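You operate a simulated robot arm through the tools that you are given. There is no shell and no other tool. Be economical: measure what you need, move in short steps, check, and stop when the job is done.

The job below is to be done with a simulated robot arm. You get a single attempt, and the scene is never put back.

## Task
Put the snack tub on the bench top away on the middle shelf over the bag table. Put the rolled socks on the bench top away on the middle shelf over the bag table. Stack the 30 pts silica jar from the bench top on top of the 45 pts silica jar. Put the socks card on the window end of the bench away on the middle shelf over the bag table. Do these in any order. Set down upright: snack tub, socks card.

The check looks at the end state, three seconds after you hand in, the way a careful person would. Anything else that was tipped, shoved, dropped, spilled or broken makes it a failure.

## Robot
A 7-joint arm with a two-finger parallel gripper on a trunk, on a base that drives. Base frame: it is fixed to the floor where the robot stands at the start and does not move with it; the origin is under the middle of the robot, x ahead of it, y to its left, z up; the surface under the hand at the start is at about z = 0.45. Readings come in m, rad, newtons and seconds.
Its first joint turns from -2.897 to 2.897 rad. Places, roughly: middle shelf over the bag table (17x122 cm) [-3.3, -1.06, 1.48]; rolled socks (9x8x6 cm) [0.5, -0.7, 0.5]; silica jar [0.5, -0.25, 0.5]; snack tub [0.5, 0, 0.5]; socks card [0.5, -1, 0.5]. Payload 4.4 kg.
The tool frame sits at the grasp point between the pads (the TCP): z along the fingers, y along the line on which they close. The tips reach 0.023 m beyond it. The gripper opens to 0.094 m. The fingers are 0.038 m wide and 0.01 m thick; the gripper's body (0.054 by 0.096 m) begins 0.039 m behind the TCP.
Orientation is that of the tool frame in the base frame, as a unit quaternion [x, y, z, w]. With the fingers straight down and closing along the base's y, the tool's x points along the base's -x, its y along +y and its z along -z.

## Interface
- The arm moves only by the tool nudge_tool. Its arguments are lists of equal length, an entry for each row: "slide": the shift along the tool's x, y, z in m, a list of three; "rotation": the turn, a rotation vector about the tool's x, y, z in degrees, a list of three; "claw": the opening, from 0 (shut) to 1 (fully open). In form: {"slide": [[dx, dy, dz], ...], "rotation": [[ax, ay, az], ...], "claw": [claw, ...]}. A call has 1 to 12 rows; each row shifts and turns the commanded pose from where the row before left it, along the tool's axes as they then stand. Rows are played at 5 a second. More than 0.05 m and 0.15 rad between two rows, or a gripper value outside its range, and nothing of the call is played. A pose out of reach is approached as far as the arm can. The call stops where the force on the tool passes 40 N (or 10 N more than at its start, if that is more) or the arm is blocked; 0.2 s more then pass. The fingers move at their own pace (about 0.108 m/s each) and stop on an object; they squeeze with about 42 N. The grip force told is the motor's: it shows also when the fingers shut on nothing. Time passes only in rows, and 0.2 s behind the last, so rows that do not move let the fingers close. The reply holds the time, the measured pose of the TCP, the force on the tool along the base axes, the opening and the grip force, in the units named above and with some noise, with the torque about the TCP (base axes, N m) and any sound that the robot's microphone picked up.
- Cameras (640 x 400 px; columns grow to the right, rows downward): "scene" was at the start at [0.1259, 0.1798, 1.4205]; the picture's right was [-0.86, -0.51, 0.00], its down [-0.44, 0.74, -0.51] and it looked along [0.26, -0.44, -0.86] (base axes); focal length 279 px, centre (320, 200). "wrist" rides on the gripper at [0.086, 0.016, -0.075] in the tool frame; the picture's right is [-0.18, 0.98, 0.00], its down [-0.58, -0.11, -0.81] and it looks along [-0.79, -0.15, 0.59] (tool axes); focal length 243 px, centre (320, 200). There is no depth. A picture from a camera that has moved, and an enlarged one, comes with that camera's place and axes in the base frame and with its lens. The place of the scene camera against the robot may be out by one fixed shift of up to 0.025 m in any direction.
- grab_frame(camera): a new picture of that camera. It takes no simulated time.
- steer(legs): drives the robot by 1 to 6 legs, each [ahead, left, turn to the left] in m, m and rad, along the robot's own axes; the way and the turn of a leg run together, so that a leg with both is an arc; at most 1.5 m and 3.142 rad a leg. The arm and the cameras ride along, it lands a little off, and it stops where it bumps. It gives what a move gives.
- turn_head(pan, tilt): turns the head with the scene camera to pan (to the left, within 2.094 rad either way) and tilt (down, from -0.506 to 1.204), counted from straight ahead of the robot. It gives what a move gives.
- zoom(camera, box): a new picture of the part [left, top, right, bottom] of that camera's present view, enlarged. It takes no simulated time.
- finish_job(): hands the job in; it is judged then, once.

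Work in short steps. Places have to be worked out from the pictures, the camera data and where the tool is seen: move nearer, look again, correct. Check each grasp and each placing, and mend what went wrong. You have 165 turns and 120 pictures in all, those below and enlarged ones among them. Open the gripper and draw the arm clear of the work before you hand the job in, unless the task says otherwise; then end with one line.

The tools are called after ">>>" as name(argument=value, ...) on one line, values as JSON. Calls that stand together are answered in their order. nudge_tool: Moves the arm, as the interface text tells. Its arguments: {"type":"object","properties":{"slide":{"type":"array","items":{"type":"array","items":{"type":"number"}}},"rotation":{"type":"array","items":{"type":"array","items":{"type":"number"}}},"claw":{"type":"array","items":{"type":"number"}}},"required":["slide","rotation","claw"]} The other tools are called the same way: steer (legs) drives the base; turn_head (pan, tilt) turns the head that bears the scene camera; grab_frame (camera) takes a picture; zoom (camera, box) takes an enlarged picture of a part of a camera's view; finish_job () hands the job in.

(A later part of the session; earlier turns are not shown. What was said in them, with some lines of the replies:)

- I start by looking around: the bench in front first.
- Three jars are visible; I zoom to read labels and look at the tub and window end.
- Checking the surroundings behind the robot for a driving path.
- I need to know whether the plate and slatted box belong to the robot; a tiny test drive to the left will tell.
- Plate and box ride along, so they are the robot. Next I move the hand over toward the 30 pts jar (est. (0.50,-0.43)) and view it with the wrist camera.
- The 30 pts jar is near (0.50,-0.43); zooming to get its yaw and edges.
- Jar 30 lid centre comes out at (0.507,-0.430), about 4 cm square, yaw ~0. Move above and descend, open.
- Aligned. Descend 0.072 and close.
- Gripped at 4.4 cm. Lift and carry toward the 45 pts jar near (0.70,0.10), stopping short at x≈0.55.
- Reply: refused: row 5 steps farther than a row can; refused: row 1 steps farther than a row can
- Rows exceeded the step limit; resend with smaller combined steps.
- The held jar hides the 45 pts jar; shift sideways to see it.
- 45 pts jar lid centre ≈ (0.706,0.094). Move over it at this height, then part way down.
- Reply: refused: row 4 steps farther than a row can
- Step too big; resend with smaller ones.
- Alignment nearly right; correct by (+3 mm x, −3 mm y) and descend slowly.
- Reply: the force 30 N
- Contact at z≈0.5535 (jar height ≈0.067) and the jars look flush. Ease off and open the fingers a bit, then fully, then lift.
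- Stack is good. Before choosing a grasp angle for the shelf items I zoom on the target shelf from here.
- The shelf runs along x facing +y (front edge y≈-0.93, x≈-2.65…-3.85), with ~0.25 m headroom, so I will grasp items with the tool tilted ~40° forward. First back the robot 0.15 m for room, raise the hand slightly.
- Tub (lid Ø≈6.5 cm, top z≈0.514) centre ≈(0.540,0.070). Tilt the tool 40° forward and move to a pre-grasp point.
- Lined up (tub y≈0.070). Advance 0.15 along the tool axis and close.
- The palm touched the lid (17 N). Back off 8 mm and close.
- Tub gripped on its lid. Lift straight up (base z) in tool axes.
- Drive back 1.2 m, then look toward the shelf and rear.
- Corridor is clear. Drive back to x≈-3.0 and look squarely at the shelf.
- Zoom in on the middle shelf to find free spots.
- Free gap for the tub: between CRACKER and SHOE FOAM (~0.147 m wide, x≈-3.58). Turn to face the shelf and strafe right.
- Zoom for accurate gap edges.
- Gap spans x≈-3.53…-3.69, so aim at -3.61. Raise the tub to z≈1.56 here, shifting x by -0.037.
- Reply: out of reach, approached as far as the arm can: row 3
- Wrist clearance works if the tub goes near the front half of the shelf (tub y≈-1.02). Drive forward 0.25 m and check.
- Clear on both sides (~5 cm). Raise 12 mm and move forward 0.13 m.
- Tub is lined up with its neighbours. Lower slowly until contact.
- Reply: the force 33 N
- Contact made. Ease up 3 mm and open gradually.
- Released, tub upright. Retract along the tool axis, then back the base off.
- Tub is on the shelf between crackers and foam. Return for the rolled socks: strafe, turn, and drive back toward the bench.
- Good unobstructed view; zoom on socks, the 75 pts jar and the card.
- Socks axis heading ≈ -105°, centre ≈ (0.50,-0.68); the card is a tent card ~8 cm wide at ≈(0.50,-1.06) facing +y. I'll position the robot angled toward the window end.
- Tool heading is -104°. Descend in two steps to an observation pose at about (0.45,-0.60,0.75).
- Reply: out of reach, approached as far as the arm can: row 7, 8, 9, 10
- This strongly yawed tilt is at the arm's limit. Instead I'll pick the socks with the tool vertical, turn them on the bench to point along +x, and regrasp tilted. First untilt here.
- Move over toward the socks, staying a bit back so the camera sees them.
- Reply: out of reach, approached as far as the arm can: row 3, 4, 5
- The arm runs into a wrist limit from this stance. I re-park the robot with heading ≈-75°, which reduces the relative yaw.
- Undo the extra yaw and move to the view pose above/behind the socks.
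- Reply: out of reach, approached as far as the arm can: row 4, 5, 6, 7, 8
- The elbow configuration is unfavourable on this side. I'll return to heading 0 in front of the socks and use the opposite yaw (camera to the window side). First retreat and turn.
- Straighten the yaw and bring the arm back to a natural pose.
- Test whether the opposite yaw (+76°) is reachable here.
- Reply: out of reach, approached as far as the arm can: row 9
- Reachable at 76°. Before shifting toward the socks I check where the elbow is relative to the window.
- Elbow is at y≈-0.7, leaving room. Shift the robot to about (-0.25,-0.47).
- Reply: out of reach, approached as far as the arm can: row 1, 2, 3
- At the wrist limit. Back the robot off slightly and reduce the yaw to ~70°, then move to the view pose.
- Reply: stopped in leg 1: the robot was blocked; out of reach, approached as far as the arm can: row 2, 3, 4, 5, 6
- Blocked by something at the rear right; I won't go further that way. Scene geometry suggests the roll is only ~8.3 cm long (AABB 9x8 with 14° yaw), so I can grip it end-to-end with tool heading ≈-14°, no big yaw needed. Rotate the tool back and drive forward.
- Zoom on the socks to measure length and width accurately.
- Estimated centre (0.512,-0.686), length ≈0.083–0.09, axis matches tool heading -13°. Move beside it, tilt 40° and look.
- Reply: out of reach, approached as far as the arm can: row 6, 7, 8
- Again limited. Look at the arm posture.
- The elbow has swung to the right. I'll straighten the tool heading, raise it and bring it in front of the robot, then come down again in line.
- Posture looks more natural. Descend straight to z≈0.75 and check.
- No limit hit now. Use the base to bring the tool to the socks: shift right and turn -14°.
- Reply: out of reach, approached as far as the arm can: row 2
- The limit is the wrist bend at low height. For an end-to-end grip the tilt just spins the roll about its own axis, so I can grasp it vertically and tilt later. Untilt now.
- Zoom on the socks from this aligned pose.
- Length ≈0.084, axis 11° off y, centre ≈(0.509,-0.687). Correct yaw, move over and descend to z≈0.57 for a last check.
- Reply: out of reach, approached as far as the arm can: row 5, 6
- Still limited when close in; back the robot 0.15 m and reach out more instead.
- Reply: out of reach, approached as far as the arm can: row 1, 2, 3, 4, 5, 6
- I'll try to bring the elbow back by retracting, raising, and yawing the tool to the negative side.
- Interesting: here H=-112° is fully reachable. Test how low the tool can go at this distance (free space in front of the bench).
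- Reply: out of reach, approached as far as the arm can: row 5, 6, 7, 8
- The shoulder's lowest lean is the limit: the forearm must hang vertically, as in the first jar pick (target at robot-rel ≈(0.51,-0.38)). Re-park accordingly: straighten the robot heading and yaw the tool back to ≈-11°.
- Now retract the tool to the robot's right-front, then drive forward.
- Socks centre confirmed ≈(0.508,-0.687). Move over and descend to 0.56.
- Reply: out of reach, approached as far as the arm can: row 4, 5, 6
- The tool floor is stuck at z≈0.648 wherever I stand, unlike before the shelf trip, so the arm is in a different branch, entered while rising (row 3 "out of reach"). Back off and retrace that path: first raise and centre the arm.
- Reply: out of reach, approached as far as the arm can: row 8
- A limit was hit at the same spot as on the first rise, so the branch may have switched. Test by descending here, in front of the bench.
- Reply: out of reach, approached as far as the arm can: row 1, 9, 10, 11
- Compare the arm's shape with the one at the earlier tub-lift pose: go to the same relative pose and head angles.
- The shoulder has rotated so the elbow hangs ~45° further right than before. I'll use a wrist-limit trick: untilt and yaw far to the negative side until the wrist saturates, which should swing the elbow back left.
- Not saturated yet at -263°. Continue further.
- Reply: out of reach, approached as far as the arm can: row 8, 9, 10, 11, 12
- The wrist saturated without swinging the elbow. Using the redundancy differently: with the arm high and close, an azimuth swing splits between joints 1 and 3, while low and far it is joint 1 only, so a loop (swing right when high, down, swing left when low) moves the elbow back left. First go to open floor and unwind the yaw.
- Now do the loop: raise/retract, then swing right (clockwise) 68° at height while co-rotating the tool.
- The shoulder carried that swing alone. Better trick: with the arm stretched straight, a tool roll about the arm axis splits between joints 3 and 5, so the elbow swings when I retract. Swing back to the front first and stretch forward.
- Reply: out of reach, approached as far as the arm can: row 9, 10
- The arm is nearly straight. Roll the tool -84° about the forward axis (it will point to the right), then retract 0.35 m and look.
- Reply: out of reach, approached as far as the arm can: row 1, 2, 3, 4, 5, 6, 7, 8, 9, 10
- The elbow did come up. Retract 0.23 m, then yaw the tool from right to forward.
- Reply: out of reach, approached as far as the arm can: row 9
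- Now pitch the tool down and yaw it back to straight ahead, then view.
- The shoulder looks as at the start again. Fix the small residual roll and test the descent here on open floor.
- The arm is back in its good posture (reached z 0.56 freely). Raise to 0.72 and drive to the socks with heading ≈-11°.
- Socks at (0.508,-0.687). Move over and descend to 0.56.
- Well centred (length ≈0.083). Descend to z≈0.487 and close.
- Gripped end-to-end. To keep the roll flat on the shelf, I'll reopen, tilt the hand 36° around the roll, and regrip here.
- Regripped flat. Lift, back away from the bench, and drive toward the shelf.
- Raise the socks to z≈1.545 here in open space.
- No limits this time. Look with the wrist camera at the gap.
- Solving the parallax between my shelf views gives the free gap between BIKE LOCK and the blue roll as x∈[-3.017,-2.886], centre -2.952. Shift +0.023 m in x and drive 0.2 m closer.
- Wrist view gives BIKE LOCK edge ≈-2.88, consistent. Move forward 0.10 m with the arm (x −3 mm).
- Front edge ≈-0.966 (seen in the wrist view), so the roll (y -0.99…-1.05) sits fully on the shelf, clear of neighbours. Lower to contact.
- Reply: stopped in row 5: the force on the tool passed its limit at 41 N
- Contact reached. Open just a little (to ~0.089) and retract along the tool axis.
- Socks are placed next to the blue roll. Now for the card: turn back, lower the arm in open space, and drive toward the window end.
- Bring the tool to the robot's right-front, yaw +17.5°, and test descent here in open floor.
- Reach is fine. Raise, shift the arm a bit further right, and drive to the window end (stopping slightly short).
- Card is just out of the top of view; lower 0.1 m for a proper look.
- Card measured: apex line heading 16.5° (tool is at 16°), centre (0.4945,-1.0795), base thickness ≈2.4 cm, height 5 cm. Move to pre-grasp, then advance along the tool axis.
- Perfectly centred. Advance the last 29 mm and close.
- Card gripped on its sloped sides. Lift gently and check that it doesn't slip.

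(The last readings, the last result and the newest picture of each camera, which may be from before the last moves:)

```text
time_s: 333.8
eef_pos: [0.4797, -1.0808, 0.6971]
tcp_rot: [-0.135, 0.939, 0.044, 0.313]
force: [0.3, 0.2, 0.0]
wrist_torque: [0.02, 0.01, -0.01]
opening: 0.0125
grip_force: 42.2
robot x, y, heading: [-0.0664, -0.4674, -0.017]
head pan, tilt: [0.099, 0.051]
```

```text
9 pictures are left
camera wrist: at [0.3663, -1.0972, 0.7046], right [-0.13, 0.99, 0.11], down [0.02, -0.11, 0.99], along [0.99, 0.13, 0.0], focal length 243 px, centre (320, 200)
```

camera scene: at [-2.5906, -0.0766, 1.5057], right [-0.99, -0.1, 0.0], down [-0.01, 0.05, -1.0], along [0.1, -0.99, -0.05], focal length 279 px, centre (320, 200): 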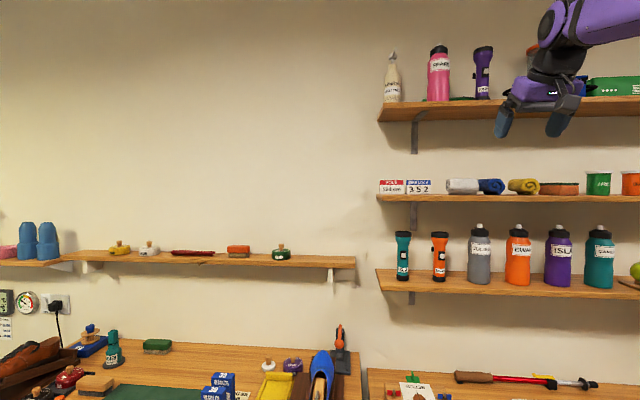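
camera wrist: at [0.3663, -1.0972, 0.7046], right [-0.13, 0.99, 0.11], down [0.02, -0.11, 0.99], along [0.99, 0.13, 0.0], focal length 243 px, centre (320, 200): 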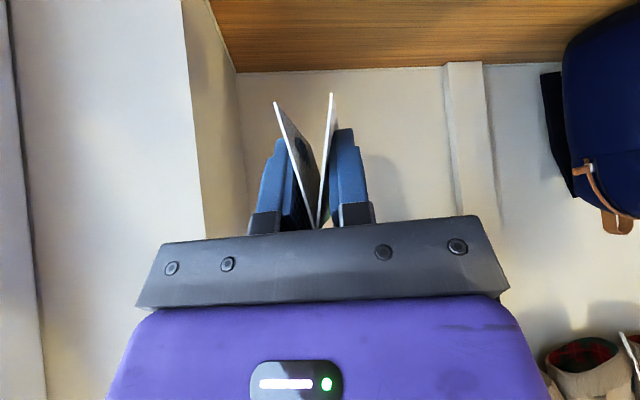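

Held firmly. Strafe left, back out to open floor, then bring the arm to the carry pose in front of the robot.

>>> steer(legs=[[0, 0.4, 0], [-1.43, 0.1, 0]])

>>> nudge_tool(slide=[[0, 0, 0], [0, 0, 0], [0, 0, 0], [-0.0182, 0.0435, 0.0135], [-0.0182, 0.0435, 0.0135], [-0.0182, 0.0435, 0.0135], [-0.0182, 0.0435, 0.0135], [-0.0182, 0.0435, 0.0135], [-0.0182, 0.0435, 0.0135], [-0.0182, 0.0435, 0.0135], [-0.0182, 0.0435, 0.0135], [-0.0182, 0.0435, 0.0135]], rotation=[[3.35, 0, 4.5], [3.35, 0, 4.5], [3.35, 0, 4.5], [0, 0, 0], [0, 0, 0], [0, 0, 0], [0, 0, 0], [0, 0, 0], [0, 0, 0], [0, 0, 0], [0, 0, 0], [0, 0, 0]], claw=[0, 0, 0, 0, 0, 0, 0, 0, 0, 0, 0, 0])

```text
time_s: 343.0
eef_pos: [-0.9373, -0.5596, 0.6972]
tcp_rot: [-0.139, 0.939, 0.044, 0.312]
force: [-1.3, 0.9, 0.3]
wrist_torque: [-0.03, -0.02, 0.0]
opening: 0.0106
grip_force: 42.3
robot x, y, heading: [-1.4889, 0.0467, -0.004]
head pan, tilt: [0.099, 0.051]
```

```text
time_s: 345.6
eef_pos: [-0.7345, -0.1687, 0.6956]
tcp_rot: [0.002, 0.949, -0.003, 0.315]
force: [1.1, -0.4, 0.7]
wrist_torque: [0.03, -0.01, 0.01]
opening: 0.0101
grip_force: 41.8
robot x, y, heading: [-1.4877, 0.0483, -0.008]
head pan, tilt: [0.099, 0.051]
```

The opening is creeping down (13→10 mm): the card is slowly being squeezed downward. Try holding position with a lighter grip (claw target just below the current opening).

>>> nudge_tool(slide=[[0, 0, 0]], rotation=[[0, 0, 0]], claw=[0.1])

>>> grab_frame(camera="wrist")

```text
time_s: 346.0
eef_pos: [-0.7335, -0.1666, 0.6945]
tcp_rot: [-0.001, 0.949, -0.001, 0.315]
force: [-0.2, 0.8, -0.2]
wrist_torque: [0.02, 0.01, -0.01]
opening: 0.012
grip_force: 3.8
robot x, y, heading: [-1.4927, 0.0483, -0.003]
head pan, tilt: [0.099, 0.051]
```

```text
8 pictures are left
camera wrist: at [-0.847, -0.15, 0.7017], right [0.15, 0.98, 0.11], down [-0.02, -0.11, 0.99], along [0.99, -0.15, 0.0], focal length 243 px, centre (320, 200)
```

wrist: 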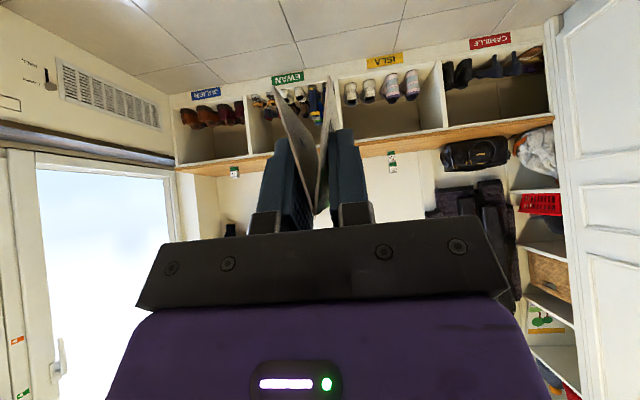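

Light grip (≈4 N) holds it and the card is still straight. Keep that setting; raise to shelf height and drive over.

>>> nudge_tool(slide=[[-0.0287, 0, -0.0384], [-0.0287, 0, -0.0384], [-0.0287, 0, -0.0384], [-0.0287, 0, -0.0384], [-0.0287, 0, -0.0384], [-0.0287, 0, -0.0384], [-0.0287, 0, -0.0384], [-0.0287, 0, -0.0384], [-0.0287, 0, -0.0384]], rotation=[[0, 0, 0], [0, 0, 0], [0, 0, 0], [0, 0, 0], [0, 0, 0], [0, 0, 0], [0, 0, 0], [0, 0, 0], [0, 0, 0]], claw=[0.1, 0.1, 0.1, 0.1, 0.1, 0.1, 0.1, 0.1, 0.1])

>>> nudge_tool(slide=[[-0.0287, 0, -0.0384], [-0.0287, 0, -0.0384], [-0.0287, 0, -0.0384], [-0.0287, 0, -0.0384], [-0.0287, 0, -0.0384], [-0.0287, 0, -0.0384], [-0.0287, 0, -0.0384], [-0.0287, 0, -0.0384], [-0.0287, 0, -0.0384]], rotation=[[0, 0, 0], [0, 0, 0], [0, 0, 0], [0, 0, 0], [0, 0, 0], [0, 0, 0], [0, 0, 0], [0, 0, 0], [0, 0, 0]], claw=[0.1, 0.1, 0.1, 0.1, 0.1, 0.1, 0.1, 0.1, 0.1])

>>> steer(legs=[[-1.1, 0, 0], [0, 0, -1.567]])

>>> grab_frame(camera="wrist")

```text
time_s: 348.0
eef_pos: [-0.7314, -0.1654, 1.1254]
tcp_rot: [-0.001, 0.949, -0.001, 0.315]
force: [1.6, -0.5, 0.2]
wrist_torque: [-0.01, -0.01, -0.04]
opening: 0.0121
grip_force: 3.4
robot x, y, heading: [-1.4861, 0.0444, -0.002]
head pan, tilt: [0.099, 0.051]
```

```text
time_s: 350.0
eef_pos: [-0.7334, -0.164, 1.559]
tcp_rot: [-0.001, 0.949, -0.002, 0.315]
force: [0.1, 0.3, -0.1]
wrist_torque: [0.0, 0.02, -0.01]
opening: 0.0104
grip_force: 41.4
robot x, y, heading: [-1.49, 0.047, -0.0]
head pan, tilt: [0.099, 0.051]
```

```text
time_s: 359.4
eef_pos: [-2.7584, -0.73, 1.5586]
tcp_rot: [0.658, 0.684, -0.22, 0.226]
force: [-1.0, 0.1, -0.5]
wrist_torque: [-0.04, 0.0, 0.0]
opening: 0.0126
grip_force: 12.5
robot x, y, heading: [-2.571, 0.039, -1.535]
head pan, tilt: [0.099, 0.051]
```

```text
7 pictures are left
camera wrist: at [-2.746, -0.6152, 1.5659], right [0.99, -0.11, 0.11], down [-0.11, 0.01, 0.99], along [-0.11, -0.99, 0.0], focal length 243 px, centre (320, 200)
```

wrist: 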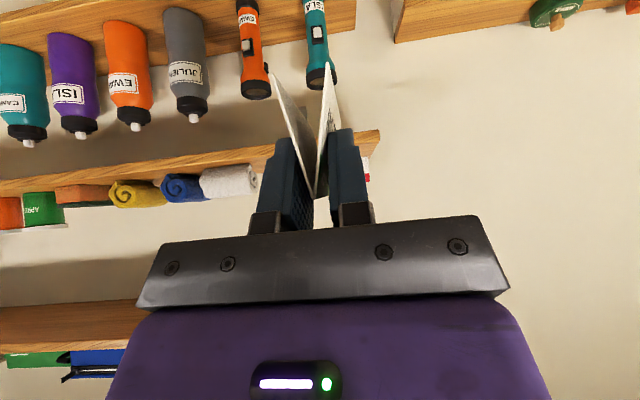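

Card still held (slipped ~1.5 cm lower in total). Shift to x≈-2.79 and drive 0.18 m closer, then arm 0.098 m forward.

>>> nudge_tool(slide=[[0, -0.038, 0]], rotation=[[0, 0, 0]], claw=[0.1])

>>> steer(legs=[[0.18, 0, 0]])

>>> nudge_tool(slide=[[-0.0262, 0, 0.0195], [-0.0262, 0, 0.0195], [0, 0, 0]], rotation=[[0, 0, 0], [0, 0, 0], [0, 0, 0]], claw=[0.1, 0.1, 0.1])

>>> grab_frame(camera="wrist")

```text
time_s: 359.8
eef_pos: [-2.7956, -0.7303, 1.5606]
tcp_rot: [0.658, 0.684, -0.221, 0.225]
force: [0.2, 0.5, 1.2]
wrist_torque: [0.0, 0.06, -0.03]
opening: 0.0098
grip_force: 41.6
robot x, y, heading: [-2.5742, 0.0347, -1.534]
head pan, tilt: [0.099, 0.051]
```

```text
time_s: 361.3
eef_pos: [-2.7869, -0.9118, 1.5611]
tcp_rot: [0.657, 0.685, -0.22, 0.225]
force: [0.4, 0.6, 0.5]
wrist_torque: [0.03, 0.0, -0.04]
opening: 0.0113
grip_force: 2.1
robot x, y, heading: [-2.5704, -0.1463, -1.532]
head pan, tilt: [0.099, 0.051]
```

```text
time_s: 362.1
eef_pos: [-2.7875, -0.9791, 1.56]
tcp_rot: [0.657, 0.685, -0.22, 0.226]
force: [-0.5, -0.5, -1.3]
wrist_torque: [0.0, 0.01, 0.01]
opening: 0.0114
grip_force: 24.3
robot x, y, heading: [-2.5637, -0.1458, -1.529]
head pan, tilt: [0.099, 0.051]
```

```text
6 pictures are left
camera wrist: at [-2.7741, -0.8648, 1.5667], right [0.99, -0.11, 0.11], down [-0.11, 0.01, 0.99], along [-0.11, -0.99, 0.0], focal length 243 px, centre (320, 200)
```

wrist: 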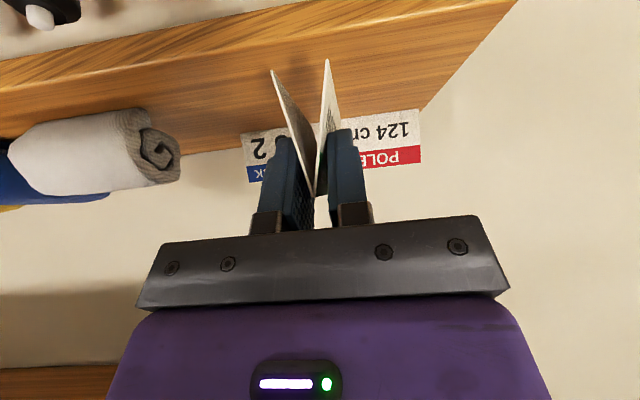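

Good; move the final 30 mm in and lower to just above contact.

>>> nudge_tool(slide=[[-0.0248, 0, 0.0185], [0.006, 0, 0.008], [0.006, 0, 0.008], [0, 0, 0]], rotation=[[0, 0, 0], [0, 0, 0], [0, 0, 0], [0, 0, 0]], claw=[0.1, 0.1, 0.1, 0.1])

>>> grab_frame(camera="wrist")

```text
time_s: 363.1
eef_pos: [-2.7835, -1.0103, 1.5387]
tcp_rot: [0.657, 0.685, -0.219, 0.226]
force: [0.8, -0.3, 0.5]
wrist_torque: [-0.01, -0.01, -0.02]
opening: 0.012
grip_force: 24.7
robot x, y, heading: [-2.5698, -0.1487, -1.529]
head pan, tilt: [0.099, 0.051]
```

```text
5 pictures are left
camera wrist: at [-2.7714, -0.8957, 1.5469], right [0.99, -0.11, 0.11], down [-0.11, 0.01, 0.99], along [-0.11, -0.99, 0.0], focal length 243 px, centre (320, 200)
```

wrist: 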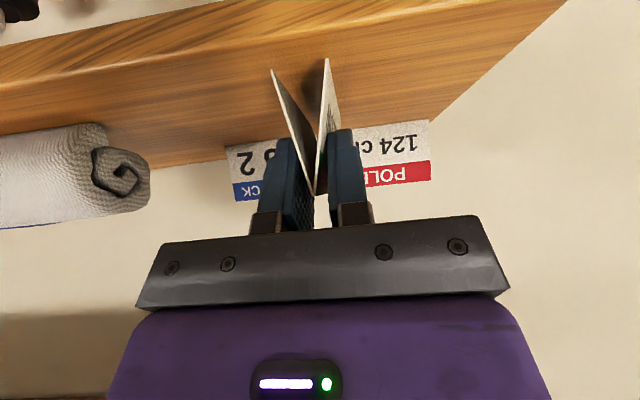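

Bottom is ~12 mm above the shelf. Lower to contact.

>>> nudge_tool(slide=[[0.0048, 0, 0.0064], [0.0018, 0, 0.0024], [0.0012, 0, 0.0016], [0, 0, 0]], rotation=[[0, 0, 0], [0, 0, 0], [0, 0, 0], [0, 0, 0]], claw=[0.1, 0.1, 0.1, 0.1])

```text
time_s: 364.1
eef_pos: [-2.7832, -1.0072, 1.5268]
tcp_rot: [0.657, 0.685, -0.219, 0.227]
force: [-0.5, 1.3, 8.5]
wrist_torque: [0.04, 0.01, -0.03]
opening: 0.0148
grip_force: 16.0
robot x, y, heading: [-2.5683, -0.1456, -1.529]
head pan, tilt: [0.099, 0.051]
```

Contact (8.5 N, fingers spread by the wedge). Open and check.

>>> nudge_tool(slide=[[0, 0, 0], [0, 0, 0], [0, 0, 0], [0, 0, 0]], rotation=[[0, 0, 0], [0, 0, 0], [0, 0, 0], [0, 0, 0]], claw=[0.2, 0.35, 0.55, 0.6])

>>> grab_frame(camera="wrist")

```text
time_s: 365.1
eef_pos: [-2.7838, -1.0086, 1.5266]
tcp_rot: [0.656, 0.685, -0.22, 0.226]
force: [-0.3, 0.4, 0.3]
wrist_torque: [0.01, -0.01, -0.01]
opening: 0.0564
grip_force: 0.1
robot x, y, heading: [-2.5697, -0.1469, -1.53]
head pan, tilt: [0.099, 0.051]
```

```text
4 pictures are left
camera wrist: at [-2.771, -0.8946, 1.5337], right [0.99, -0.11, 0.11], down [-0.11, 0.01, 0.99], along [-0.11, -0.99, 0.0], focal length 243 px, centre (320, 200)
```

wrist: 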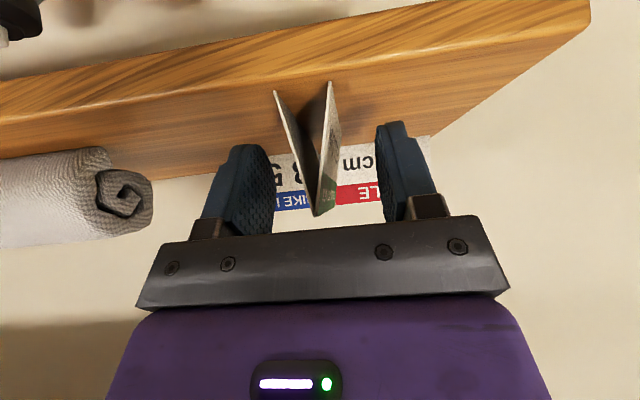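

Card stands upright on the shelf, inside the edge. Retract and back off, then view everything.

>>> nudge_tool(slide=[[0, 0, -0.02], [0, 0, -0.035], [0, 0, -0.04], [0, 0, -0.04]], rotation=[[0, 0, 0], [0, 0, 0], [0, 0, 0], [0, 0, 0]], claw=[0.6, 0.6, 0.6, 0.8])

>>> steer(legs=[[-0.35, 0, 0]])

>>> turn_head(pan=-0.4, tilt=0.05)

>>> grab_frame(camera="scene")

```text
time_s: 366.1
eef_pos: [-2.7849, -0.9279, 1.6338]
tcp_rot: [0.656, 0.686, -0.219, 0.227]
force: [0.5, -0.8, -0.4]
wrist_torque: [0.02, -0.04, 0.01]
opening: 0.0752
grip_force: 0.1
robot x, y, heading: [-2.5662, -0.1488, -1.534]
head pan, tilt: [0.099, 0.051]
```

```text
time_s: 368.4
eef_pos: [-2.7992, -0.5699, 1.6363]
tcp_rot: [0.656, 0.686, -0.219, 0.226]
force: [0.2, 0.0, -0.8]
wrist_torque: [-0.02, 0.02, 0.01]
opening: 0.075
grip_force: 0.1
robot x, y, heading: [-2.5799, 0.2097, -1.522]
head pan, tilt: [0.099, 0.051]
```

```text
time_s: 369.3
eef_pos: [-2.7981, -0.5696, 1.6362]
tcp_rot: [0.657, 0.685, -0.219, 0.226]
force: [0.4, 0.0, -0.1]
wrist_torque: [-0.01, -0.01, -0.02]
opening: 0.0753
grip_force: 0.2
robot x, y, heading: [-2.5788, 0.2113, -1.538]
head pan, tilt: [-0.4, 0.051]
```

```text
3 pictures are left
camera scene: at [-2.3827, 0.0363, 1.5057], right [-0.94, 0.35, 0.0], down [0.02, 0.05, -1.0], along [-0.35, -0.93, -0.05], focal length 279 px, centre (320, 200)
```

scene: 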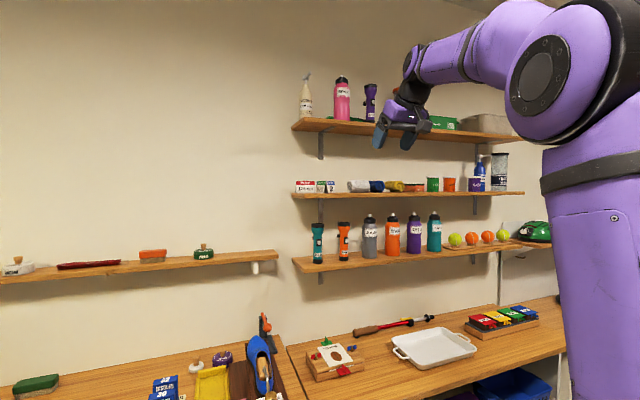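

Zoom once to confirm the shelf result.

>>> zoom(camera="scene", box=[285, 120, 535, 220])

```text
2.56 times, centred on (410, 170) of scene
camera zoom: at [-2.3827, 0.0363, 1.5057], right [-0.94, 0.35, 0.0], down [0.02, 0.05, -1.0], along [-0.35, -0.93, -0.05], focal length 714 px, centre (90, 277)
```

zoom: 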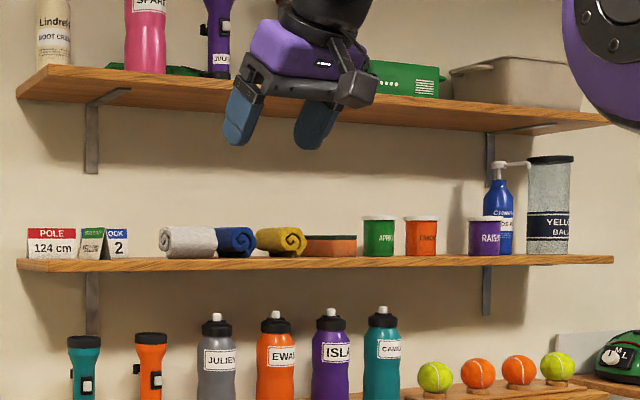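

The shelf holds the tub, socks and card, all standing properly, and the jar stack was still intact in the last bench view. The gripper is open and clear of the work.

>>> finish_job()

```text
The job is handed in.
```

I put the snack tub, the rolled socks and the socks card on the middle shelf over the bag table, stacked the 30 pts jar on the 45 pts jar, and handed the job in. The tub and card are upright. The card stands edge-on, slightly in front of the POLE and BIKE LOCK cards. The base bumped something once beside the low cabinet with the boots; later pictures showed nothing disturbed.
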